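You operate a simulated robot arm through the tools that you are given. There is no shell and no other tool. Be economical: measure what you need, move in short steps, check, and stop when the job is done.

The job below is to be done with a simulated two-armed robot. You get a single attempt, and the scene is never put back.

TASK
Rinse the stained red funnel under the rinse tap and hang it back.
Fine: in the orange holder arm, over the drain tray; the funnel ends in its own hole, the arm aside, the neck back over the tub. Where these are worked on the way, their far stop is far enough and under half their travel is too little: holder arm, swivel neck.

Only the result counts: the job must be done as asked and must still hold three seconds after the hand-in. Knocking over, shifting, dropping, spilling or breaking anything else fails it.

THE ROBOT
Two 7-joint arms with two-finger parallel grippers on one trunk, on a base that drives. Base frame: it is fixed to the floor where the robot stands at the start and does not move with it; the origin is under the middle of the robot, x ahead of it, y to its left, z up. Readings come in mm, degrees, newtons and seconds.
The left shoulder is at the start at [70, 177, 1195], the right one opposite. With the tool pointing down near the work surface each hand reaches from about 240 to 720 mm from the robot's upright axis, wherever it stands, measured 20 degrees to its own side. Places, roughly: holder arm [600, -200, 900]; hole of the holder arm [500, -200, 800]; left funnel hole [900, 400, 1100]; orange tap handle [500, -1600, 1000]; rinse tap [800, 100, 1100]; rinse tub [600, 300, 800]; swivel neck [700, 200, 1000]; tub valve handle [400, 300, 800]; yellow filler handle [700, -600, 800]. Payload 3.43 kg a hand.
The tool frame of a hand sits at the grasp point between the pads (the TCP): z along the fingers, y along the line on which they close. The tips reach 30 mm beyond it. The gripper opens to 94 mm. The fingers are 28 mm wide and 10 mm thick; the gripper's body (50 by 96 mm) begins 55 mm behind the TCP.
Orientation is that of the tool frame in the base frame, as a unit quaternion [x, y, z, w]. With the fingers straight down and closing along the base's y, the tool's x points along the base's -x, its y along +y and its z along -z.

THE INTERFACE
- The arms move only by the tool nudge_tool. It takes "left_rows", "right_rows" or both (then of equal length, played together; a hand with none holds still); each is a list that holds one entry, the list of rows, each a list of 6 numbers: the shift along the tool's x, y, z in units of 300 mm (1.0 is 300 mm), then the turn, a rotation vector about the tool's x, y, z in units of 90 degrees (1.0 is 90 degrees). In form: [[[tx, ty, tz, rx, ry, rz], ...]]. A call has 1 to 10 rows; each row is the pose to reach, as a shift and turn from the pose commanded when the call began, along the tool's axes at that moment. "left_hand" and "right_hand" are, for a hand that has rows, the opening, from 0 (shut) to 1 (fully open), set as the call begins (left out, the last holds). A call with a number of a shift or a turn outside -1 to 1 is refused whole. Rows are played at 5 a second. More than 50 mm and 8.6 degrees between two rows, or a gripper value outside its range, and nothing of the call is played. A pose out of reach is approached as far as the arm can. The call stops where the force on the tool passes 40 N (or 10 N more than at its start, if that is more) or the arm is blocked; 0.2 s more then pass. Each finger travels about 153 mm/s and halts on what it meets, pressing with about 24 N; the grip force reading is that of the motor and also rises with nothing between the fingers. The clock runs only during rows and for 0.2 s after the last one: add rows that repeat a pose to give the fingers time. It gives the time, the measured TCP pose, the force on the tool (base axes), the opening and the grip force at its end, in the units of the frame above (readings bear some noise), with the torque about the TCP (base axes, N m) and any sound that the robot's microphone picked up.
- Cameras (640 x 400 px; columns grow to the right, rows downward): "scene" is now at [136.8, 2.7, 1509.7]; the picture's right is [0.03, -1.00, 0.00], its down [-0.60, -0.02, -0.80] and it looks along [0.80, 0.02, -0.60] (base axes); focal length 229 px, centre (320, 200). "left" rides on the left gripper at [76, -14, -103] in its tool frame; the picture's right is [0.18, 0.98, 0.00], its down [-0.75, 0.14, -0.64] and it looks along [-0.63, 0.12, 0.77] (tool axes); focal length 243 px, centre (320, 200). "right" rides on the right gripper at [76, 14, -102] in its tool frame; the picture's right is [-0.18, 0.98, 0.00], its down [-0.75, -0.14, -0.64] and it looks along [-0.63, -0.12, 0.77] (tool axes); focal length 243 px, centre (320, 200). There is no depth. A picture from a camera that has moved, and an enlarged one, comes with that camera's place and axes in the base frame and with its lens.
- snapshot(camera): a new picture of that camera. It takes no simulated time.
- lift_body(by): slides the trunk up (or, below 0, down) by that many mm; the arms and the scene camera ride with it, the base frame stays. It gives what a move gives, with no picture.
- base_move(legs): drives the robot by 1 to 6 legs, each [ahead, turn to the left] in mm and degrees, along the robot's own axes; the way and the turn of a leg run together, so that a leg with both is an arc; at most 1500 mm and 180 degrees a leg. The arms and the cameras ride along, it lands a little off, and it stops where it bumps. It gives what a move gives.
- aim_head(pan, tilt): turns the head with the scene camera to pan (to the left, within 86 degrees either way) and tilt (down, from -29 to 69), counted from straight ahead of the robot. It gives what a move gives.
- zoom(camera, box): a new picture of the part [left, top, right, bottom] of that camera's present view, enlarged. It takes no simulated time.
- finish_job(): hands the job in; it is judged then, once.

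Go step by step. Nothing tells you exact positions but the pictures and the camera data: compare them with the known pose of the tool, close in by small moves and look again before you grip or let go. The budget is 120 turns and 100 pictures, counting those below and the enlarged ones. Unless the task says otherwise, let go and move clear before handing in, and close with one line.

The tools are called after "Request:" as name(argument=value, ...) on one line, values as JSON. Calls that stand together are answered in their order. nudge_tool: Moves the arms, as the interface text tells. Its arguments: {"type":"object","properties":{"left_rows":{"type":"array","items":{"type":"array","items":{"type":"array","items":{"type":"number"}}}},"left_hand":{"type":"number"},"right_rows":{"type":"array","items":{"type":"array","items":{"type":"array","items":{"type":"number"}}}},"right_hand":{"type":"number"}},"required":[]} The other tools are called the same way: lift_body (by) slides the trunk up or down; base_move (legs) drives the base; aim_head (pan, tilt) turns the head that bears the scene camera; snapshot (camera) takes a picture; zoom (camera, box) takes an enlarged picture of a part of a camera's view; finish_job () hands the job in.

At the start:

```text
time_s: 0.0
left_tool_pos: [510.0, 265.8, 1346.7]
left_orientation: [-0.002, 1.0, -0.001, 0.0]
left_contact_force: [0.0, 0.3, -0.1]
left_torque: [0.0, 0.0, 0.01]
left_opening: 93.8
left_finger_force: 0.1
right_tool_pos: [347.1, -90.3, 1376.3]
right_orientation: [-0.003, 1.0, 0.0, 0.001]
right_contact_force: [0.0, 0.2, 0.0]
right_torque: [0.0, -0.02, 0.01]
right_opening: 93.9
right_finger_force: 0.0
trunk travel left (down, up): [-775.0, 65.0]
robot x, y, heading: [0.6, -0.7, -0.2]
head pan, tilt: [1.5, 36.8]
```

scene: 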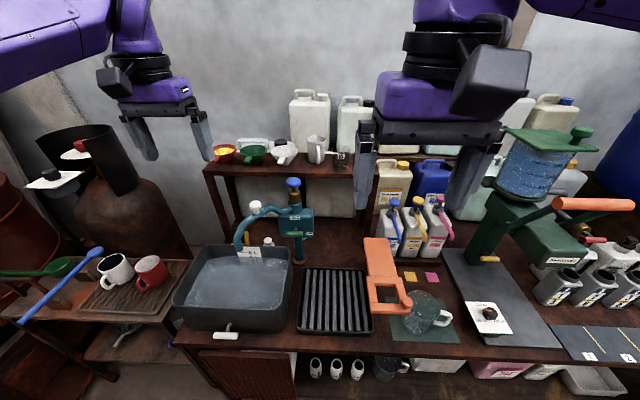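
right: 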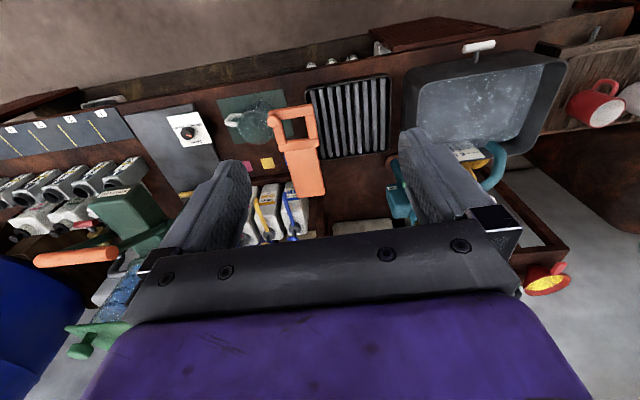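
left: 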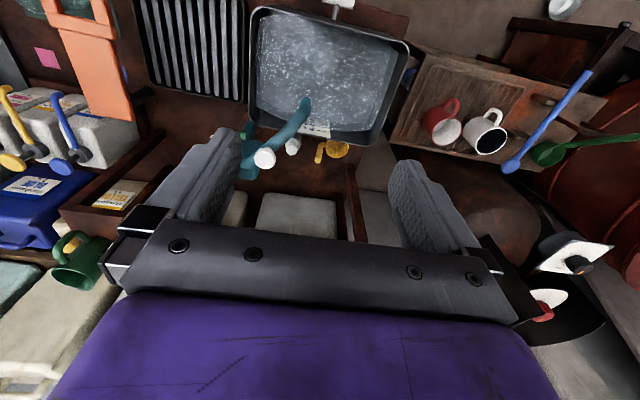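

I see the funnels on the back shelf, the teal rinse tap with a neck over the tub, the drain tray and the orange holder arm. I'll look at each up close first.

Request:
zoom(camera="scene", box=[190, 80, 370, 192])

Request:
zoom(camera="scene", box=[170, 170, 330, 270])

Request:
zoom(camera="scene", box=[290, 220, 470, 350])

```text
3.56 times, centred on (280, 136) of scene
camera zoom: at [136.8, 2.7, 1509.7], right [0.03, -1.0, 0.0], down [-0.6, -0.02, -0.8], along [0.8, 0.02, -0.6], focal length 814 px, centre (462, 428)
```

zoom: 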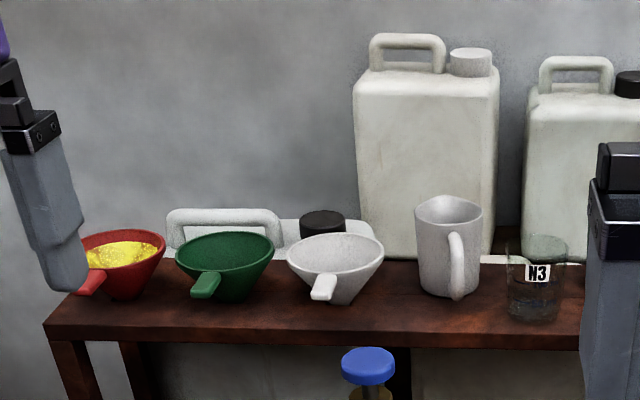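

```text
4.00 times, centred on (250, 220) of scene
camera zoom: at [136.8, 2.7, 1509.7], right [0.03, -1.0, 0.0], down [-0.6, -0.02, -0.8], along [0.8, 0.02, -0.6], focal length 916 px, centre (600, 120)
```

zoom: 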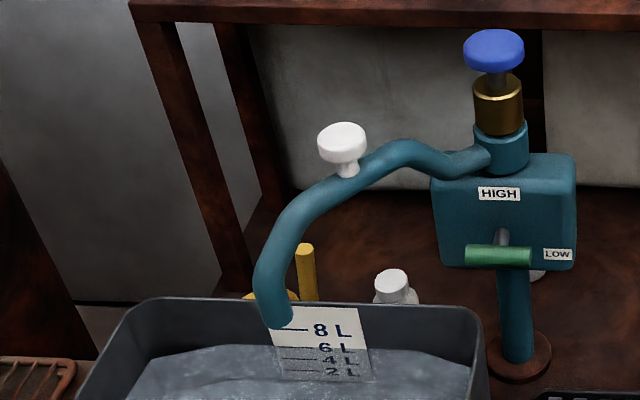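

```text
3.08 times, centred on (380, 285) of scene
camera zoom: at [136.8, 2.7, 1509.7], right [0.03, -1.0, 0.0], down [-0.6, -0.02, -0.8], along [0.8, 0.02, -0.6], focal length 704 px, centre (135, -62)
```

zoom: 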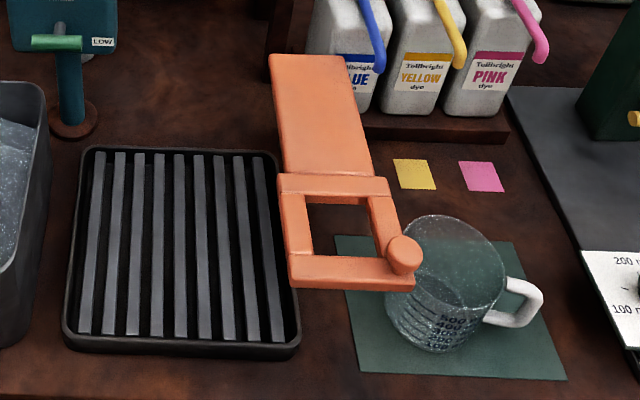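

I need a closer look at the tap, its lever and the arm from the hand cameras, which look down from other angles.

Request:
zoom(camera="left", box=[220, 80, 360, 168])

Request:
zoom(camera="right", box=[200, 60, 420, 200])

Request:
zoom(camera="scene", box=[470, 100, 640, 210])

```text
4.55 times, centred on (290, 124) of left
camera zoom: at [434.5, 251.4, 1447.9], right [-0.19, 0.98, 0.0], down [0.75, 0.14, 0.64], along [0.63, 0.12, -0.77], focal length 1103 px, centre (456, 546)
```

zoom: 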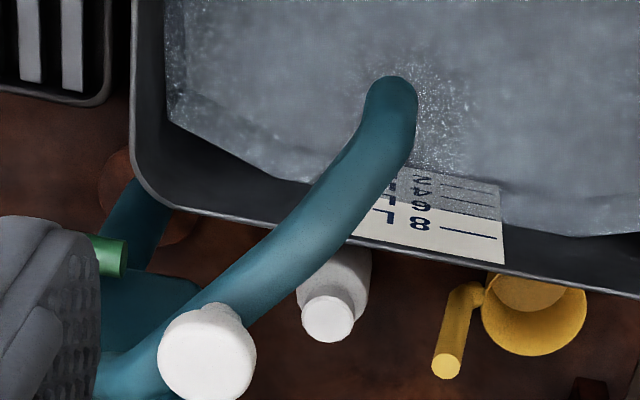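

```text
2.86 times, centred on (310, 130) of right
camera zoom: at [269.2, -76.3, 1478.8], right [0.18, 0.98, 0.0], down [0.75, -0.14, 0.64], along [0.63, -0.11, -0.77], focal length 693 px, centre (349, 400)
```

zoom: 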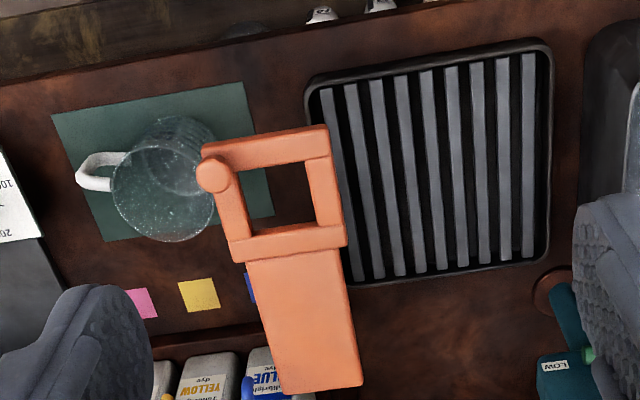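

```text
3.64 times, centred on (555, 155) of scene
camera zoom: at [136.8, 2.7, 1509.7], right [0.03, -1.0, 0.0], down [-0.6, -0.02, -0.8], along [0.8, 0.02, -0.6], focal length 833 px, centre (-534, 364)
```

zoom: 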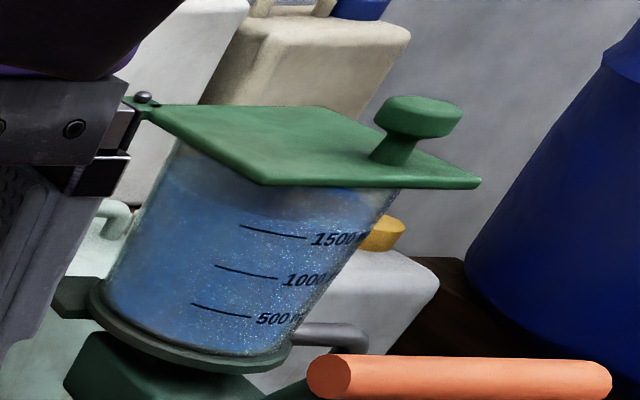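

The neck's spout tip is near (590, 254, 965), the tap column near (800, 110), and the red funnel is the leftmost one on the shelf, out of reach from here. I'll look down at the table front to judge how far I can drive in.

Request:
aim_head(pan=0, tilt=69)

Request:
snapshot(camera="scene")

```text
time_s: 1.0
left_tool_pos: [510.9, 265.4, 1347.0]
left_orientation: [-0.002, 1.0, 0.001, 0.0]
left_contact_force: [0.3, 0.8, -0.3]
left_torque: [-0.03, 0.01, 0.01]
left_opening: 93.8
left_finger_force: 0.0
right_tool_pos: [347.5, -90.6, 1374.9]
right_orientation: [-0.003, 1.0, 0.0, 0.001]
right_contact_force: [0.5, -0.4, 0.7]
right_torque: [-0.01, 0.05, 0.03]
right_opening: 93.9
right_finger_force: 0.2
trunk travel left (down, up): [-775.0, 65.0]
robot x, y, heading: [0.8, -0.2, 0.2]
head pan, tilt: [0.0, 68.8]
```

```text
90 pictures are left
camera scene: at [105.8, 0.5, 1468.8], right [0.0, -1.0, 0.0], down [-0.93, 0.0, -0.36], along [0.36, 0.0, -0.93], focal length 229 px, centre (320, 200)
```

scene: 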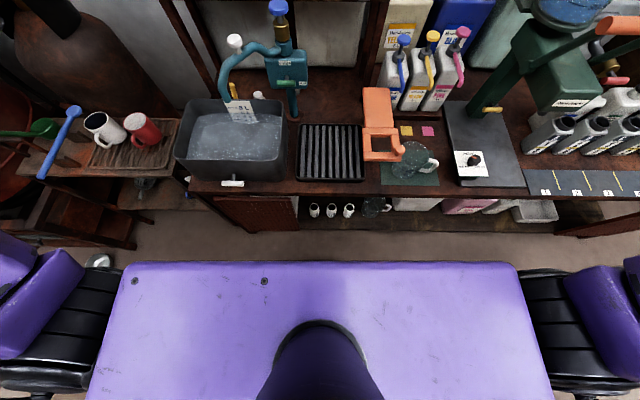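

The trunk front is around x=124 and the table edge around x=400. I'll drive ahead 120 mm and look again.

Request:
base_move(legs=[[120, 0]])

Request:
aim_head(pan=0, tilt=45)

Request:
snapshot(camera="scene")

Request:
snapshot(camera="left")

Request:
snapshot(camera="right")

```text
time_s: 2.2
left_tool_pos: [627.7, 265.1, 1346.3]
left_orientation: [-0.004, 1.0, 0.0, 0.0]
left_contact_force: [0.0, 0.2, -0.1]
left_torque: [0.01, 0.01, -0.03]
left_opening: 94.2
left_finger_force: 0.0
right_tool_pos: [463.8, -90.9, 1377.5]
right_orientation: [-0.004, 1.0, 0.0, 0.002]
right_contact_force: [0.1, -0.4, 0.0]
right_torque: [-0.01, -0.02, 0.01]
right_opening: 94.1
right_finger_force: 0.1
trunk travel left (down, up): [-775.0, 65.0]
robot x, y, heading: [122.0, -1.8, 0.2]
head pan, tilt: [0.0, 68.8]
```

```text
time_s: 3.1
left_tool_pos: [630.3, 265.9, 1347.2]
left_orientation: [-0.004, 1.0, 0.0, -0.001]
left_contact_force: [0.0, 0.4, 0.1]
left_torque: [0.01, -0.03, -0.03]
left_opening: 94.4
left_finger_force: 0.0
right_tool_pos: [466.6, -90.2, 1375.8]
right_orientation: [-0.004, 1.0, 0.0, 0.001]
right_contact_force: [0.5, 0.0, -0.2]
right_torque: [0.0, 0.01, 0.0]
right_opening: 93.8
right_finger_force: 0.0
trunk travel left (down, up): [-775.0, 65.0]
robot x, y, heading: [119.3, -3.3, 0.1]
head pan, tilt: [0.0, 45.0]
```

```text
89 pictures are left
camera scene: at [251.1, 0.8, 1497.5], right [0.0, -1.0, 0.0], down [-0.71, 0.0, -0.71], along [0.71, 0.0, -0.71], focal length 229 px, centre (320, 200)
```

scene: 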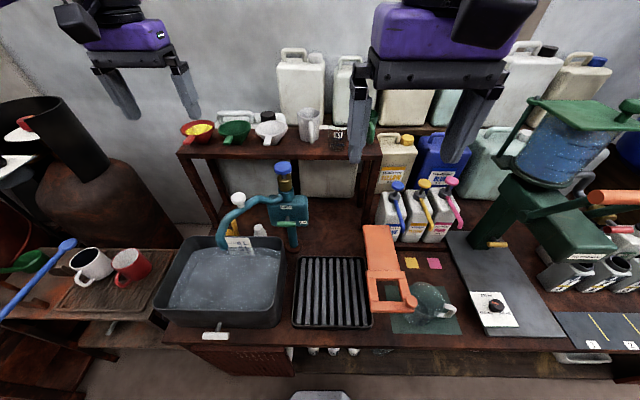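

```text
88 pictures are left
camera left: at [554.1, 252.2, 1447.8], right [-0.19, 0.98, 0.0], down [0.75, 0.15, 0.64], along [0.63, 0.12, -0.77], focal length 243 px, centre (320, 200)
```

left: 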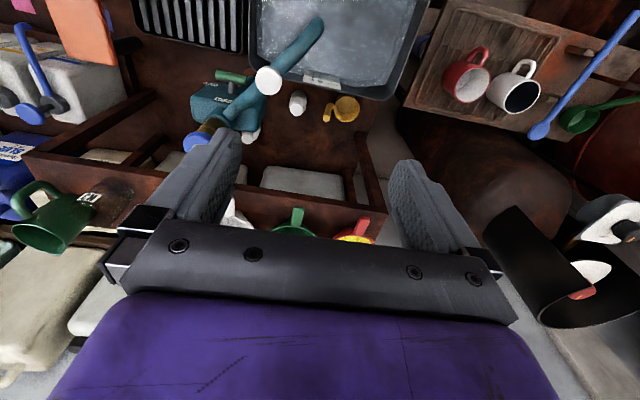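

```text
87 pictures are left
camera right: at [389.1, -75.7, 1478.8], right [0.18, 0.98, 0.0], down [0.75, -0.14, 0.64], along [0.63, -0.11, -0.77], focal length 243 px, centre (320, 200)
```

right: 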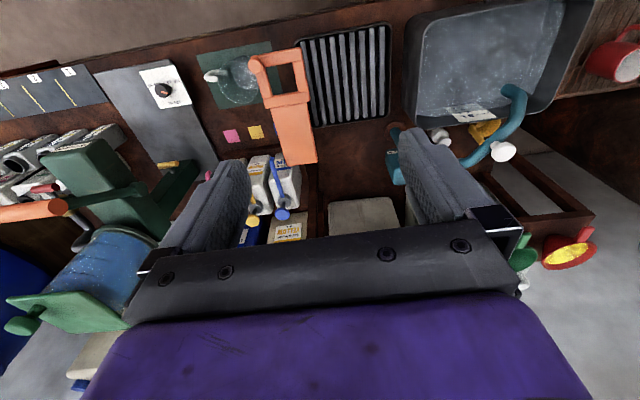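

The holder frame's hole is around (512, -180, 880), hinged near (720, -188); swinging it ~43° left puts it over the tray. I'll bring the closed right hand above the hole to look and then push the frame from within its hole.

Request:
nudge_tool(right_rows=[[[-0.02, -0.04, 0.13, 0, 0, 0], [-0.04, -0.08, 0.26, 0, 0, 0], [-0.06, -0.12, 0.39, 0, 0, 0], [-0.08, -0.16, 0.52, 0, 0, 0], [-0.1, -0.2, 0.65, 0, 0, 0], [-0.12, -0.24, 0.78, 0, 0, 0], [-0.14, -0.28, 0.91, 0, 0, 0], [-0.15, -0.3, 1.0, 0, 0, 0]]], right_hand=0)

Request:
snapshot(camera="right")

Request:
snapshot(camera="scene")

```text
time_s: 4.9
left_tool_pos: [630.5, 266.0, 1345.6]
left_orientation: [-0.003, 1.0, 0.001, 0.0]
left_contact_force: [-0.4, -0.3, -0.2]
left_torque: [-0.01, -0.02, -0.04]
left_opening: 93.8
left_finger_force: 0.1
right_tool_pos: [513.0, -180.2, 1075.8]
right_orientation: [-0.005, 1.0, 0.0, 0.001]
right_contact_force: [0.3, -0.1, 0.7]
right_torque: [0.01, 0.02, 0.0]
right_opening: 0.0
right_finger_force: 23.6
trunk travel left (down, up): [-775.0, 65.0]
robot x, y, heading: [121.3, 3.3, 0.2]
head pan, tilt: [0.0, 45.0]
```

```text
86 pictures are left
camera right: at [435.3, -166.0, 1178.8], right [0.17, 0.98, 0.0], down [0.75, -0.13, 0.64], along [0.63, -0.11, -0.76], focal length 243 px, centre (320, 200)
```

right: 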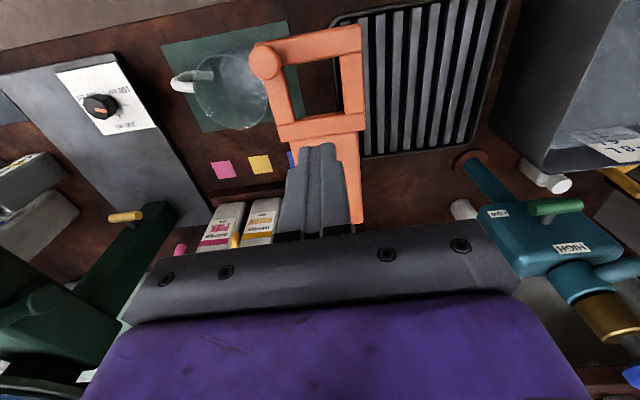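

```text
85 pictures are left
camera scene: at [251.3, 1.0, 1497.6], right [0.0, -1.0, 0.0], down [-0.71, 0.0, -0.71], along [0.71, 0.0, -0.71], focal length 229 px, centre (320, 200)
```

scene: 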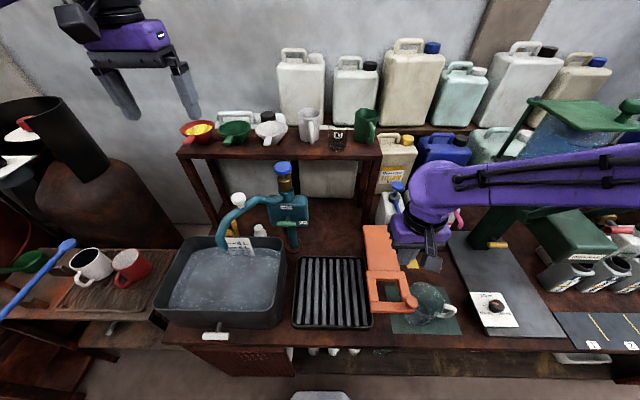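

The hole centre refines to about (512, -187), height still uncertain (~880). I'll descend so the tips are at about 920 and look.

Request:
nudge_tool(right_rows=[[[0, -0.01, 0.15, 0, 0, 0], [0, -0.02, 0.3, 0, 0, 0], [0, -0.02, 0.42, 0, 0, 0]]])

Request:
snapshot(camera="right")

Request:
zoom(camera="scene", box=[340, 200, 480, 340])

```text
time_s: 5.7
left_tool_pos: [631.0, 265.0, 1346.9]
left_orientation: [-0.004, 1.0, -0.001, 0.0]
left_contact_force: [-0.4, -0.1, -0.2]
left_torque: [0.01, 0.02, 0.0]
left_opening: 94.0
left_finger_force: 0.2
right_tool_pos: [514.5, -187.1, 951.4]
right_orientation: [-0.004, 1.0, 0.0, 0.001]
right_contact_force: [0.0, 0.0, 0.3]
right_torque: [0.01, -0.01, 0.0]
right_opening: 0.0
right_finger_force: 23.7
trunk travel left (down, up): [-775.0, 65.0]
robot x, y, heading: [119.5, -4.0, 0.2]
head pan, tilt: [0.0, 45.0]
```

```text
84 pictures are left
camera right: at [436.4, -172.3, 1053.3], right [0.18, 0.98, 0.0], down [0.75, -0.14, 0.64], along [0.63, -0.11, -0.77], focal length 243 px, centre (320, 200)
```

right: 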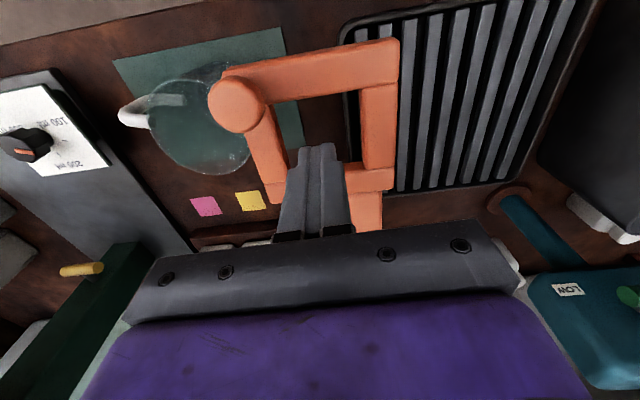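

```text
2.86 times, centred on (410, 270) of scene
camera zoom: at [251.2, 0.6, 1497.6], right [0.0, -1.0, 0.0], down [-0.71, 0.0, -0.71], along [0.71, 0.0, -0.71], focal length 654 px, centre (63, 0)
```

zoom: 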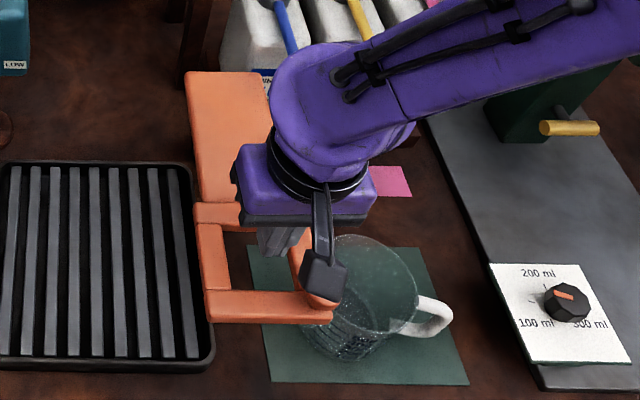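

The tips are centred over the ~63 mm hole, whose frame is at z≈890. I'll lower the tips about 55 mm into it.

Request:
nudge_tool(right_rows=[[[0, 0, 0.06, 0, 0, 0], [0, 0, 0.12, 0, 0, 0], [0, 0, 0.18, 0, 0, 0]]])

Request:
snapshot(camera="right")

```text
time_s: 6.5
left_tool_pos: [629.7, 266.3, 1346.7]
left_orientation: [-0.004, 1.0, 0.001, 0.0]
left_contact_force: [0.2, 0.3, 0.4]
left_torque: [0.01, 0.04, 0.01]
left_opening: 93.9
left_finger_force: 0.1
right_tool_pos: [513.9, -185.5, 897.0]
right_orientation: [-0.004, 1.0, 0.0, 0.002]
right_contact_force: [0.5, -0.2, -0.2]
right_torque: [0.01, -0.01, 0.0]
right_opening: 0.1
right_finger_force: 23.5
trunk travel left (down, up): [-775.0, 65.0]
robot x, y, heading: [120.6, 1.6, 0.2]
head pan, tilt: [0.0, 45.0]
```

```text
82 pictures are left
camera right: at [436.3, -171.2, 999.2], right [0.18, 0.98, 0.0], down [0.75, -0.14, 0.64], along [0.63, -0.11, -0.76], focal length 243 px, centre (320, 200)
```

right: 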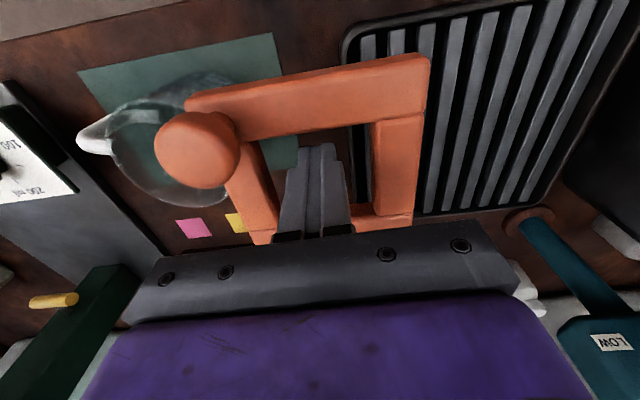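

The tips are inside the hole. I'll go 10 mm lower and push the frame left along its arc (radius ~208 about the hinge), first part.

Request:
nudge_tool(right_rows=[[[0, 0, 0.033, 0, 0, 0], [-0.003, 0.06, 0.033, 0, 0, 0], [-0.011, 0.12, 0.033, 0, 0, 0], [-0.024, 0.179, 0.033, 0, 0, 0], [-0.042, 0.237, 0.033, 0, 0, 0], [-0.065, 0.293, 0.033, 0, 0, 0]]])

Request:
snapshot(camera="right")

```text
time_s: 7.9
left_tool_pos: [630.0, 266.3, 1346.0]
left_orientation: [-0.003, 1.0, 0.001, 0.0]
left_contact_force: [0.0, -0.7, 1.6]
left_torque: [-0.01, 0.02, 0.02]
left_opening: 94.2
left_finger_force: 0.1
right_tool_pos: [532.6, -97.1, 886.8]
right_orientation: [-0.005, 1.0, 0.0, 0.001]
right_contact_force: [0.2, -0.9, -0.5]
right_torque: [0.01, 0.0, 0.0]
right_opening: 0.0
right_finger_force: 23.6
trunk travel left (down, up): [-775.0, 65.0]
robot x, y, heading: [118.8, 3.7, 0.2]
head pan, tilt: [0.0, 45.0]
```

```text
81 pictures are left
camera right: at [455.1, -82.1, 989.7], right [0.18, 0.98, 0.0], down [0.75, -0.13, 0.64], along [0.63, -0.11, -0.77], focal length 243 px, centre (320, 200)
```

right: 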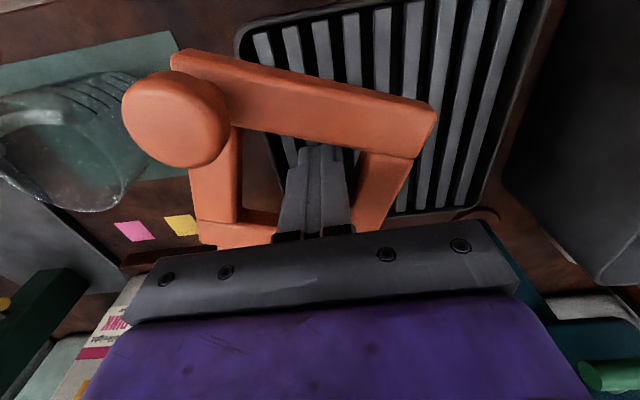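

The arm follows. I'll continue the arc until it meets its far stop.

Request:
nudge_tool(right_rows=[[[-0.031, 0.047, 0, 0, 0, 0], [-0.063, 0.098, 0, 0, 0, 0], [-0.1, 0.146, 0, 0, 0, 0], [-0.141, 0.191, 0, 0, 0, 0], [-0.186, 0.231, 0, 0, 0, 0], [-0.233, 0.268, 0, 0, 0, 0], [-0.285, 0.3, 0, 0, 0, 0]]])

Request:
snapshot(camera="right")

Request:
snapshot(camera="scene")

```text
time_s: 9.3
left_tool_pos: [629.5, 263.2, 1349.2]
left_orientation: [-0.001, 1.0, 0.001, 0.0]
left_contact_force: [0.6, 0.4, -0.6]
left_torque: [0.0, 0.04, 0.01]
left_opening: 94.0
left_finger_force: 0.1
right_tool_pos: [595.5, -27.7, 891.8]
right_orientation: [0.007, 1.0, 0.007, -0.007]
right_contact_force: [-13.0, -6.6, 13.3]
right_torque: [-0.01, 0.17, 0.05]
right_opening: 0.0
right_finger_force: 24.5
trunk travel left (down, up): [-775.0, 65.0]
robot x, y, heading: [120.1, -0.1, 0.0]
head pan, tilt: [0.0, 45.0]
stopped in row 6 (right hand): the force on the tool passed its limit at 42 N (the readings are from after the stop); the commanded pose is now the measured one
```

```text
80 pictures are left
camera right: at [520.2, -13.4, 994.9], right [0.2, 0.98, 0.01], down [0.76, -0.16, 0.63], along [0.62, -0.11, -0.78], focal length 243 px, centre (320, 200)
```

right: 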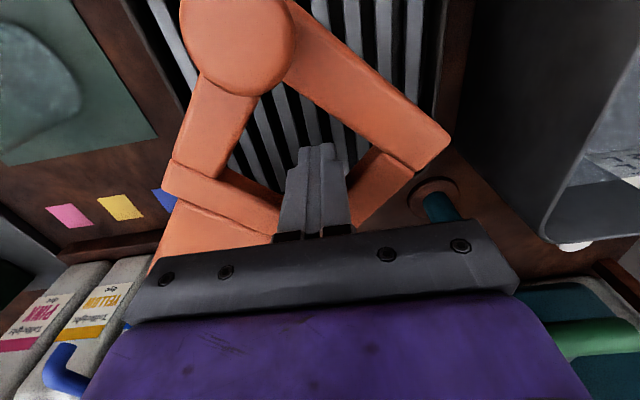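

```text
79 pictures are left
camera scene: at [247.4, -1.5, 1497.9], right [0.0, -1.0, 0.0], down [-0.71, 0.0, -0.71], along [0.71, 0.0, -0.71], focal length 229 px, centre (320, 200)
```

scene: 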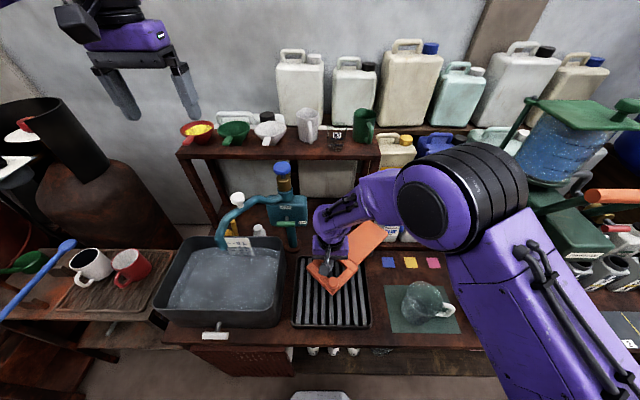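

The arm is at its far stop, about 45° over the tray. I'll ease off and lift the right hand clear.

Request:
nudge_tool(right_rows=[[[0.04, -0.027, 0, 0, 0, 0], [0.04, -0.027, -0.12, 0, 0, 0], [0.04, -0.027, -0.27, 0, 0, 0], [0.04, -0.027, -0.42, 0, 0, 0], [0.04, -0.027, -0.57, 0, 0, 0], [0.04, -0.027, -0.72, 0, 0, 0]]])

Request:
snapshot(camera="right")

```text
time_s: 10.7
left_tool_pos: [629.3, 265.7, 1346.0]
left_orientation: [-0.003, 1.0, 0.0, 0.0]
left_contact_force: [0.5, 0.1, 0.8]
left_torque: [-0.01, 0.01, -0.04]
left_opening: 94.2
left_finger_force: 0.1
right_tool_pos: [587.6, -36.4, 1106.3]
right_orientation: [0.006, 1.0, 0.007, -0.005]
right_contact_force: [-0.4, 0.4, -1.0]
right_torque: [0.02, 0.02, -0.02]
right_opening: 0.0
right_finger_force: 23.5
trunk travel left (down, up): [-775.0, 65.0]
robot x, y, heading: [119.8, 0.1, -0.2]
head pan, tilt: [0.0, 45.0]
```

```text
78 pictures are left
camera right: at [511.0, -22.4, 1210.4], right [0.2, 0.98, 0.01], down [0.76, -0.16, 0.63], along [0.62, -0.11, -0.77], focal length 243 px, centre (320, 200)
```

right: 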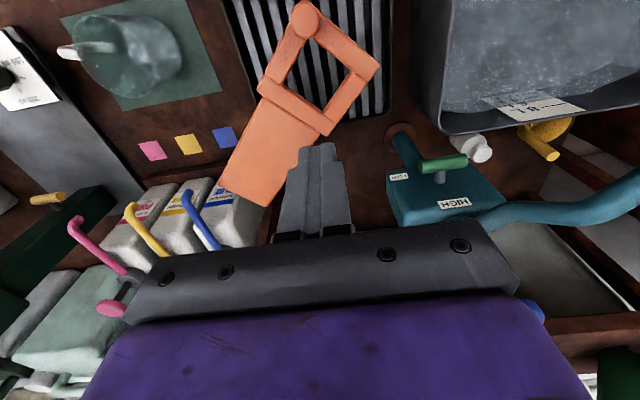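

The hole now sits at about (580, -33, 888). I'll tuck the right hand back and zoom in on the red funnel and its handle.

Request:
nudge_tool(right_rows=[[[0.0, -0.05, -0.12, 0, 0, 0], [0.05, -0.12, -0.24, 0, 0, 0], [0.12, -0.2, -0.35, 0, 0, 0], [0.2, -0.28, -0.45, 0, 0, 0], [0.28, -0.36, -0.53, 0, 0, 0], [0.36, -0.45, -0.6, 0, 0, 0], [0.44, -0.54, -0.65, 0, 0, 0], [0.52, -0.63, -0.67, 0, 0, 0]]])

Request:
zoom(camera="scene", box=[170, 100, 250, 150])

Request:
zoom(camera="right", box=[440, 100, 640, 225])

```text
time_s: 12.5
left_tool_pos: [630.5, 261.3, 1348.2]
left_orientation: [-0.001, 1.0, 0.0, 0.0]
left_contact_force: [-0.8, 0.1, 1.4]
left_torque: [0.01, -0.02, 0.03]
left_opening: 94.1
left_finger_force: 0.1
right_tool_pos: [430.2, -229.7, 1305.8]
right_orientation: [0.006, 1.0, 0.008, -0.004]
right_contact_force: [-0.5, 0.3, -0.8]
right_torque: [-0.01, -0.02, 0.02]
right_opening: 0.3
right_finger_force: 23.7
trunk travel left (down, up): [-775.0, 65.0]
robot x, y, heading: [114.4, -1.5, -0.0]
head pan, tilt: [0.0, 45.0]
```

```text
8.00 times, centred on (210, 125) of scene
camera zoom: at [249.0, -1.7, 1497.8], right [0.0, -1.0, 0.0], down [-0.71, 0.0, -0.71], along [0.71, 0.0, -0.71], focal length 1832 px, centre (1200, 800)
```

zoom: 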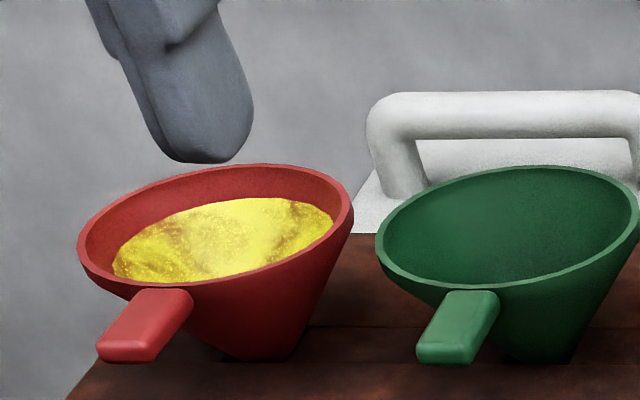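

```text
3.20 times, centred on (540, 162) of right
camera zoom: at [354.5, -214.5, 1410.7], right [0.2, 0.98, 0.01], down [0.76, -0.16, 0.63], along [0.62, -0.11, -0.77], focal length 776 px, centre (-384, 320)
```

zoom: 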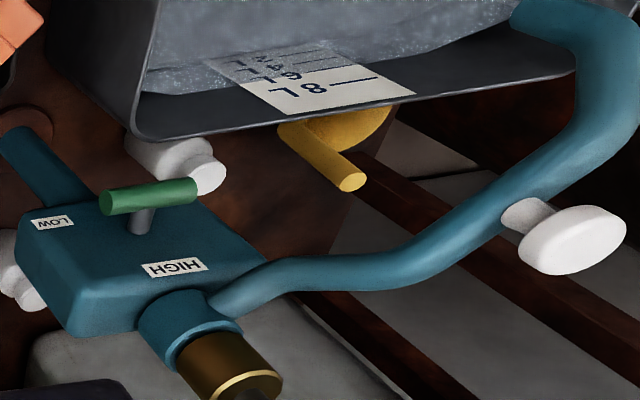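

The funnel's rim centre is about (949, 402, 1132), ~110 mm across, with a 22 mm wide handle pointing at the robot from x≈894 to 855 at z≈1125. I'll bring the left hand, pitched forward 45°, to a pre-grasp point about 80 mm short of the handle.

Request:
nudge_tool(left_rows=[[[-0.084, 0.067, 0.075, 0, -0.071, 0], [-0.168, 0.133, 0.15, 0, -0.143, 0], [-0.253, 0.2, 0.225, 0, -0.214, 0], [-0.337, 0.267, 0.3, 0, -0.286, 0], [-0.421, 0.333, 0.375, 0, -0.357, 0], [-0.506, 0.4, 0.45, 0, -0.429, 0], [-0.59, 0.467, 0.523, 0, -0.5, 0]]], left_hand=0.64)

Request:
snapshot(camera="left")

Request:
zoom(camera="scene", box=[150, 70, 280, 160])

```text
time_s: 14.1
left_tool_pos: [807.1, 407.6, 1188.5]
left_orientation: [-0.003, 0.924, 0.0, 0.383]
left_contact_force: [-0.6, 0.1, -0.7]
left_torque: [-0.05, -0.01, -0.03]
left_opening: 60.1
left_finger_force: 0.1
right_tool_pos: [433.9, -225.1, 1307.4]
right_orientation: [0.006, 1.0, 0.007, -0.005]
right_contact_force: [-0.4, 0.8, -0.4]
right_torque: [0.03, 0.04, -0.02]
right_opening: 0.0
right_finger_force: 23.9
trunk travel left (down, up): [-775.0, 65.0]
robot x, y, heading: [118.3, -2.2, 0.2]
head pan, tilt: [0.0, 45.0]
```

```text
75 pictures are left
camera left: at [681.0, 394.0, 1205.5], right [-0.14, 0.98, -0.13], down [0.08, 0.14, 0.99], along [0.99, 0.12, -0.1], focal length 243 px, centre (320, 200)
```

left: 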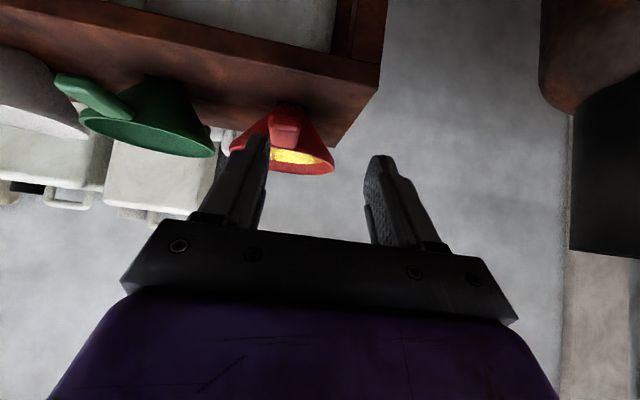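

```text
4.44 times, centred on (215, 115) of scene
camera zoom: at [251.6, 1.6, 1497.6], right [0.0, -1.0, 0.0], down [-0.71, 0.0, -0.71], along [0.71, 0.0, -0.71], focal length 1018 px, centre (787, 578)
```

zoom: 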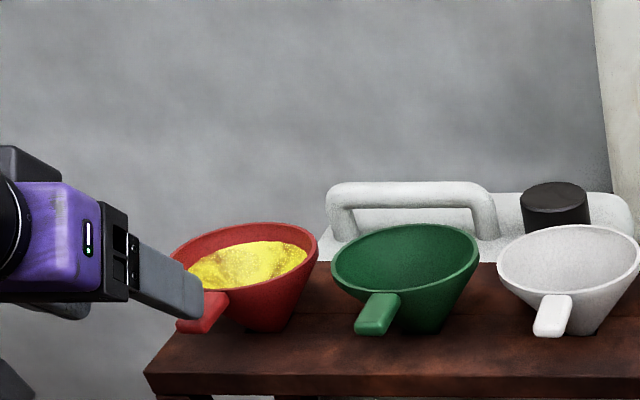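

I'll zoom on the handle in the left camera (its picture is upside down) to pin down its line.

Request:
zoom(camera="left", box=[220, 90, 380, 190])

```text
4.00 times, centred on (300, 140) of left
camera zoom: at [681.0, 394.0, 1205.5], right [-0.14, 0.98, -0.13], down [0.08, 0.14, 0.99], along [0.99, 0.12, -0.1], focal length 970 px, centre (400, 440)
```

zoom: 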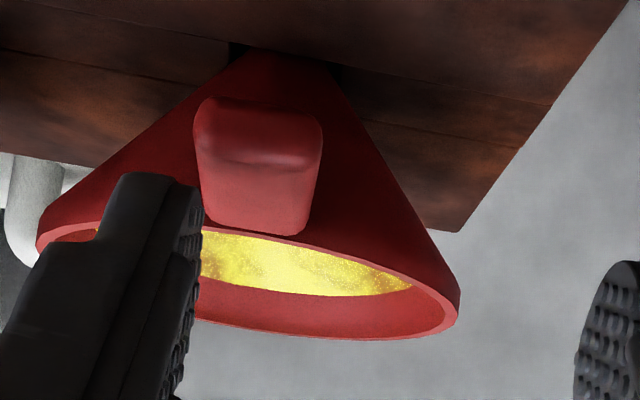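

Using the near camera, the handle is at about y=383, x 829–862, z≈1148. I'll shift the hand 25 mm right and advance onto the handle, then check before gripping.

Request:
nudge_tool(left_rows=[[[0, -0.042, 0, 0, 0, 0], [0, -0.083, 0, 0, 0, 0], [0.008, -0.083, 0.05, 0, 0, 0], [0.016, -0.083, 0.1, 0, 0, 0], [0.017, -0.083, 0.143, 0, 0, 0]]])

Request:
snapshot(camera="left")

Request:
zoom(camera="scene", box=[160, 95, 260, 160])

```text
time_s: 15.3
left_tool_pos: [834.0, 380.9, 1154.4]
left_orientation: [-0.002, 0.924, 0.001, 0.383]
left_contact_force: [-0.1, -0.4, -0.6]
left_torque: [-0.01, -0.01, 0.0]
left_opening: 60.5
left_finger_force: 0.1
right_tool_pos: [433.9, -226.7, 1306.1]
right_orientation: [0.006, 1.0, 0.008, -0.005]
right_contact_force: [0.0, -0.2, -0.2]
right_torque: [-0.01, -0.03, 0.01]
right_opening: 0.0
right_finger_force: 23.9
trunk travel left (down, up): [-775.0, 65.0]
robot x, y, heading: [119.9, 2.7, 0.3]
head pan, tilt: [0.0, 45.0]
```

```text
72 pictures are left
camera left: at [707.6, 366.6, 1172.4], right [-0.13, 0.98, -0.13], down [0.08, 0.14, 0.99], along [0.99, 0.12, -0.1], focal length 243 px, centre (320, 200)
```

left: 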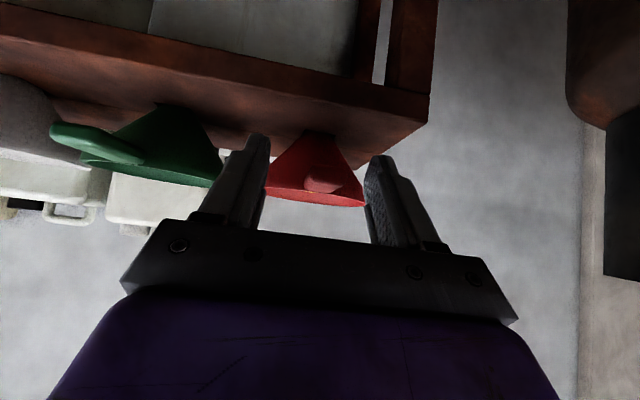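

```text
6.15 times, centred on (210, 128) of scene
camera zoom: at [250.9, 0.2, 1497.6], right [0.0, -1.0, 0.0], down [-0.71, 0.0, -0.71], along [0.71, 0.0, -0.71], focal length 1409 px, centre (997, 646)
```

zoom: 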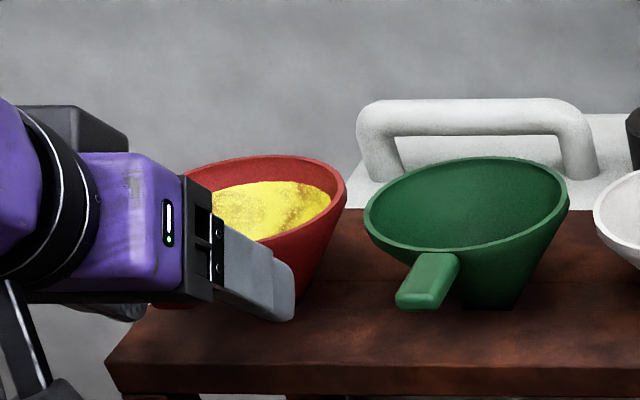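

The handle front face now triangulates to (843, 383, 1144), so I'll advance 8 mm further horizontally and close.

Request:
nudge_tool(left_rows=[[[-0.019, 0.006, 0.019, 0, 0, 0], [-0.019, 0.006, 0.019, 0, 0, 0]]])

Request:
nudge_tool(left_rows=[[[0, 0, 0, 0, 0, 0], [0, 0, 0, 0, 0, 0], [0, 0, 0, 0, 0, 0]]], left_hand=0)

Request:
snapshot(camera="left")

Request:
zoom(camera="scene", box=[160, 95, 260, 160])

```text
time_s: 15.9
left_tool_pos: [842.4, 383.0, 1154.9]
left_orientation: [-0.002, 0.924, 0.001, 0.382]
left_contact_force: [-0.1, 0.1, 0.7]
left_torque: [-0.04, -0.03, 0.0]
left_opening: 60.2
left_finger_force: 0.2
right_tool_pos: [433.3, -227.0, 1308.1]
right_orientation: [0.006, 1.0, 0.008, -0.005]
right_contact_force: [-0.1, -0.9, -0.8]
right_torque: [-0.04, 0.01, 0.0]
right_opening: 0.2
right_finger_force: 23.7
trunk travel left (down, up): [-775.0, 65.0]
robot x, y, heading: [116.5, -1.1, 0.0]
head pan, tilt: [0.0, 45.0]
```

```text
time_s: 16.7
left_tool_pos: [841.6, 383.3, 1154.8]
left_orientation: [-0.003, 0.924, 0.001, 0.382]
left_contact_force: [-0.7, 0.2, 0.3]
left_torque: [-0.05, 0.01, -0.04]
left_opening: 22.6
left_finger_force: 24.0
right_tool_pos: [432.0, -226.0, 1307.4]
right_orientation: [0.006, 1.0, 0.008, -0.005]
right_contact_force: [0.3, 0.3, -0.4]
right_torque: [0.03, 0.0, -0.02]
right_opening: 0.0
right_finger_force: 24.0
trunk travel left (down, up): [-775.0, 65.0]
robot x, y, heading: [118.5, 2.8, -0.0]
head pan, tilt: [0.0, 45.0]
```

```text
70 pictures are left
camera left: at [714.5, 368.7, 1173.0], right [-0.13, 0.98, -0.13], down [0.08, 0.14, 0.99], along [0.99, 0.12, -0.1], focal length 243 px, centre (320, 200)
```

left: 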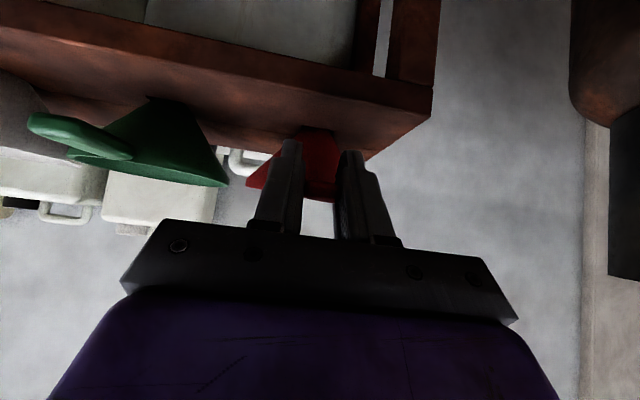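

```text
6.15 times, centred on (210, 128) of scene
camera zoom: at [249.9, 0.2, 1497.7], right [0.0, -1.0, 0.0], down [-0.71, 0.0, -0.71], along [0.71, 0.0, -0.71], focal length 1409 px, centre (997, 646)
```

zoom: 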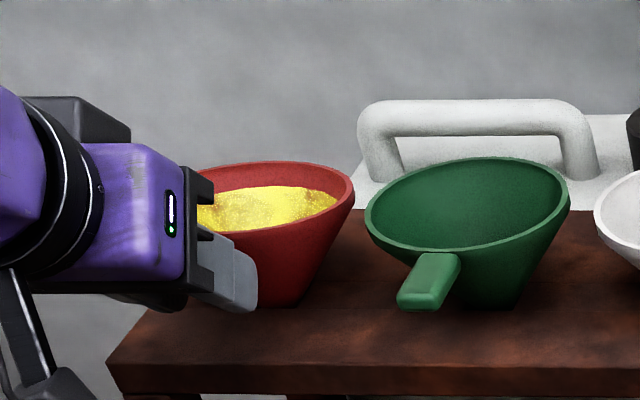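

The handle is held (22.6 mm). I'll lift straight up 120 mm and check that the spout is clear.

Request:
nudge_tool(left_rows=[[[-0.047, 0, -0.047, 0, 0, 0], [-0.094, 0, -0.094, 0, 0, 0], [-0.165, 0, -0.165, 0, 0, 0], [-0.236, 0, -0.236, 0, 0, 0], [-0.283, 0, -0.283, 0, 0, 0]]])

Request:
snapshot(camera="scene")

Request:
snapshot(camera="left")

```text
time_s: 17.9
left_tool_pos: [842.7, 383.5, 1275.4]
left_orientation: [-0.003, 0.924, 0.001, 0.383]
left_contact_force: [0.3, -0.3, -0.6]
left_torque: [0.01, 0.02, 0.0]
left_opening: 21.2
left_finger_force: 24.2
right_tool_pos: [431.8, -226.7, 1306.4]
right_orientation: [0.006, 1.0, 0.008, -0.005]
right_contact_force: [-1.1, 0.1, 0.3]
right_torque: [0.02, 0.0, -0.01]
right_opening: 0.0
right_finger_force: 23.8
trunk travel left (down, up): [-775.0, 65.0]
robot x, y, heading: [118.9, 0.7, 0.2]
head pan, tilt: [0.0, 45.0]
```

```text
68 pictures are left
camera scene: at [250.2, 0.3, 1497.6], right [0.0, -1.0, 0.0], down [-0.71, 0.0, -0.71], along [0.71, 0.0, -0.71], focal length 229 px, centre (320, 200)
```

scene: 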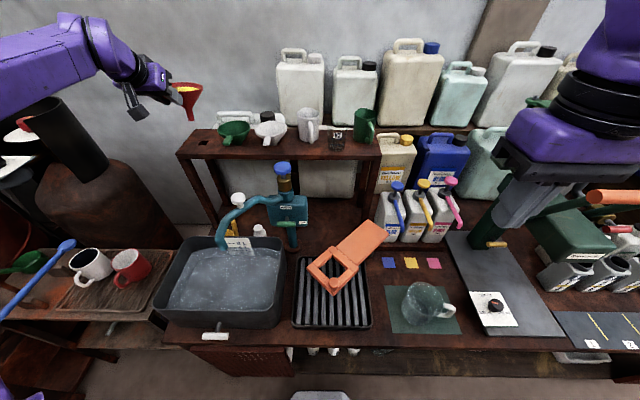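

```text
67 pictures are left
camera left: at [715.1, 368.4, 1293.2], right [-0.14, 0.98, -0.13], down [0.08, 0.14, 0.99], along [0.99, 0.12, -0.1], focal length 243 px, centre (320, 200)
```

left: 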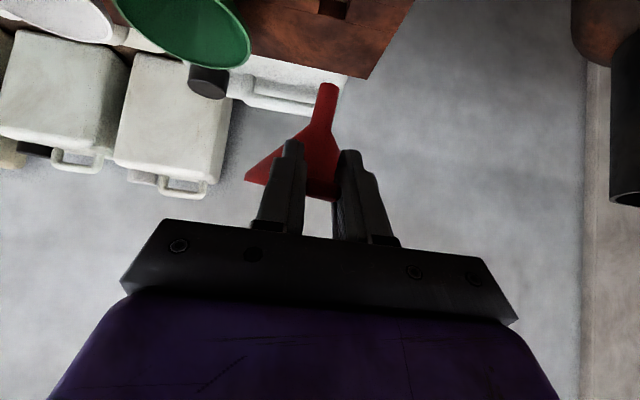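

The funnel is clear of its hole. I'll zoom on it to measure its shape and on the hole for the return.

Request:
zoom(camera="scene", box=[130, 70, 250, 160])

Request:
zoom(camera="left", box=[200, 0, 400, 220])

```text
4.44 times, centred on (190, 115) of scene
camera zoom: at [250.2, 0.3, 1497.6], right [0.0, -1.0, 0.0], down [-0.71, 0.0, -0.71], along [0.71, 0.0, -0.71], focal length 1018 px, centre (898, 578)
```

zoom: 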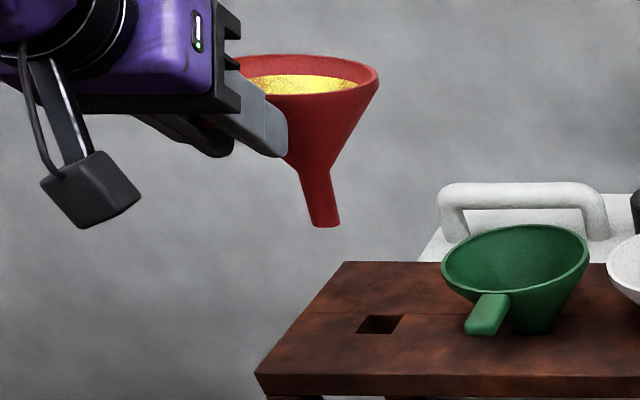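

```text
1.82 times, centred on (300, 110) of left
camera zoom: at [715.1, 368.4, 1293.2], right [-0.14, 0.98, -0.13], down [0.08, 0.14, 0.99], along [0.99, 0.12, -0.1], focal length 441 px, centre (356, 364)
```

zoom: 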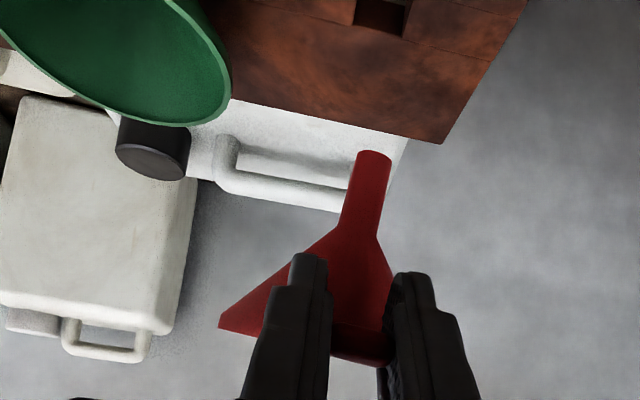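

Funnel axis sits ~65 mm ahead of the TCP, spout tip ~97 mm below it; its shelf hole is at about (917, 382, 1097). Now I'll carry it high toward the holder hole at (580, -33) while yawing 45° right so its handle misses the orange knob.

Request:
nudge_tool(left_rows=[[[0.046, -0.078, -0.046, 0.022, 0, 0.022], [0.091, -0.155, -0.091, 0.044, 0, 0.044], [0.137, -0.233, -0.137, 0.066, 0, 0.066], [0.183, -0.31, -0.183, 0.088, 0, 0.088], [0.228, -0.388, -0.228, 0.11, 0, 0.11], [0.274, -0.465, -0.274, 0.133, 0, 0.133], [0.32, -0.543, -0.32, 0.155, 0, 0.155], [0.365, -0.62, -0.365, 0.177, 0, 0.177]]])

Request:
nudge_tool(left_rows=[[[0.021, -0.096, -0.021, 0.022, 0, 0.022], [0.042, -0.193, -0.042, 0.044, 0, 0.044], [0.064, -0.289, -0.064, 0.066, 0, 0.066], [0.085, -0.386, -0.085, 0.088, 0, 0.088], [0.106, -0.482, -0.106, 0.11, 0, 0.11], [0.128, -0.578, -0.128, 0.133, 0, 0.133], [0.149, -0.675, -0.149, 0.155, 0, 0.155], [0.17, -0.771, -0.17, 0.177, 0, 0.177]]])

Request:
snapshot(camera="scene")

Request:
snapshot(camera="left")

```text
time_s: 19.7
left_tool_pos: [698.6, 195.3, 1276.2]
left_orientation: [0.18, 0.907, -0.075, 0.374]
left_contact_force: [0.0, 0.5, -0.2]
left_torque: [0.0, 0.02, -0.03]
left_opening: 21.1
left_finger_force: 24.1
left hand out of reach, approached as far as the arm can: row 8
right_tool_pos: [432.6, -227.3, 1306.5]
right_orientation: [0.007, 1.0, 0.007, -0.005]
right_contact_force: [0.8, -0.3, 0.2]
right_torque: [-0.03, -0.01, -0.03]
right_opening: 0.0
right_finger_force: 23.8
trunk travel left (down, up): [-775.0, 65.0]
robot x, y, heading: [119.1, 1.4, -0.0]
head pan, tilt: [0.0, 45.0]
```

```text
time_s: 21.5
left_tool_pos: [593.5, 15.5, 1282.5]
left_orientation: [0.354, 0.854, -0.148, 0.35]
left_contact_force: [0.2, -0.2, -1.0]
left_torque: [0.03, 0.02, 0.02]
left_opening: 21.0
left_finger_force: 24.0
left hand out of reach, approached as far as the arm can: row 1, 2, 3, 4, 5, 6, 7, 8
right_tool_pos: [431.6, -226.1, 1306.7]
right_orientation: [0.006, 1.0, 0.008, -0.005]
right_contact_force: [0.0, 0.4, -0.3]
right_torque: [-0.02, 0.02, 0.01]
right_opening: 0.0
right_finger_force: 23.9
trunk travel left (down, up): [-775.0, 65.0]
robot x, y, heading: [119.2, 2.1, -0.2]
head pan, tilt: [0.0, 45.0]
```

```text
64 pictures are left
camera scene: at [249.8, -0.8, 1497.7], right [0.0, -1.0, 0.0], down [-0.71, 0.0, -0.71], along [0.71, 0.0, -0.71], focal length 229 px, centre (320, 200)
```

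scene: 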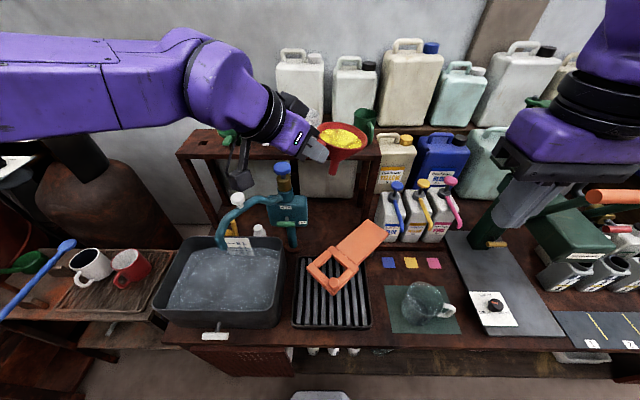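

```text
63 pictures are left
camera left: at [492.7, 96.0, 1301.1], right [0.6, 0.79, -0.13], down [0.16, 0.04, 0.99], along [0.78, -0.62, -0.1], focal length 243 px, centre (320, 200)
```

left: 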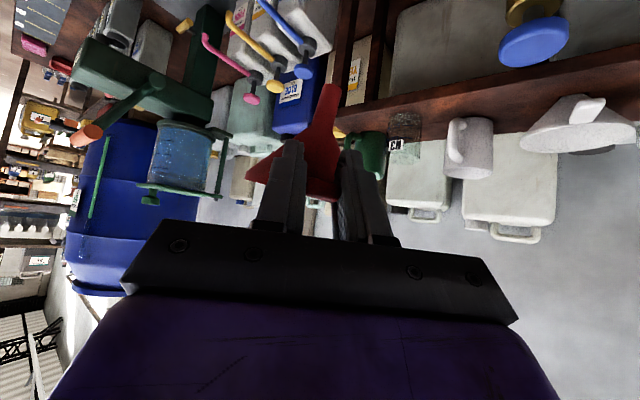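

The arm is too folded at this height and stopped short at (593, 15). I'll lower 150 mm, which should let it reach the commanded spot.

Request:
nudge_tool(left_rows=[[[0.059, 0, 0.059, 0, 0, 0], [0.118, 0, 0.118, 0, 0, 0], [0.177, 0, 0.177, 0, 0, 0], [0.236, 0, 0.236, 0, 0, 0], [0.295, 0, 0.295, 0, 0, 0], [0.354, 0, 0.354, 0, 0, 0]]])

Request:
snapshot(camera="scene")

```text
time_s: 22.9
left_tool_pos: [593.5, 17.2, 1131.4]
left_orientation: [0.352, 0.854, -0.146, 0.353]
left_contact_force: [0.0, -0.5, -0.7]
left_torque: [0.02, 0.02, -0.02]
left_opening: 21.4
left_finger_force: 24.0
right_tool_pos: [432.5, -227.1, 1306.4]
right_orientation: [0.007, 1.0, 0.008, -0.005]
right_contact_force: [-0.3, -0.6, 0.3]
right_torque: [0.0, 0.01, -0.01]
right_opening: 0.4
right_finger_force: 24.0
trunk travel left (down, up): [-775.0, 65.0]
robot x, y, heading: [116.6, -1.5, -0.1]
head pan, tilt: [0.0, 45.0]
```

```text
62 pictures are left
camera scene: at [251.1, 0.1, 1497.6], right [0.0, -1.0, 0.0], down [-0.71, 0.0, -0.71], along [0.71, 0.0, -0.71], focal length 229 px, centre (320, 200)
```

scene: 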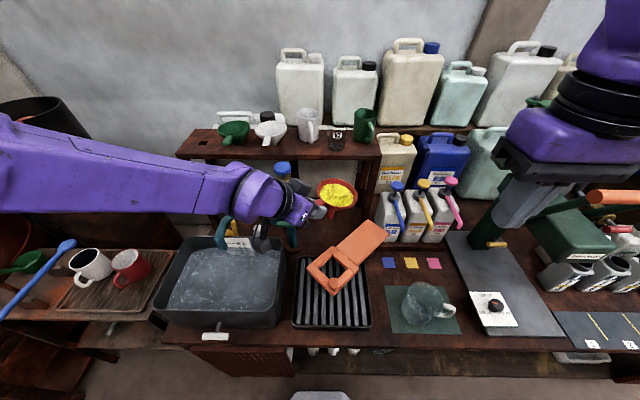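

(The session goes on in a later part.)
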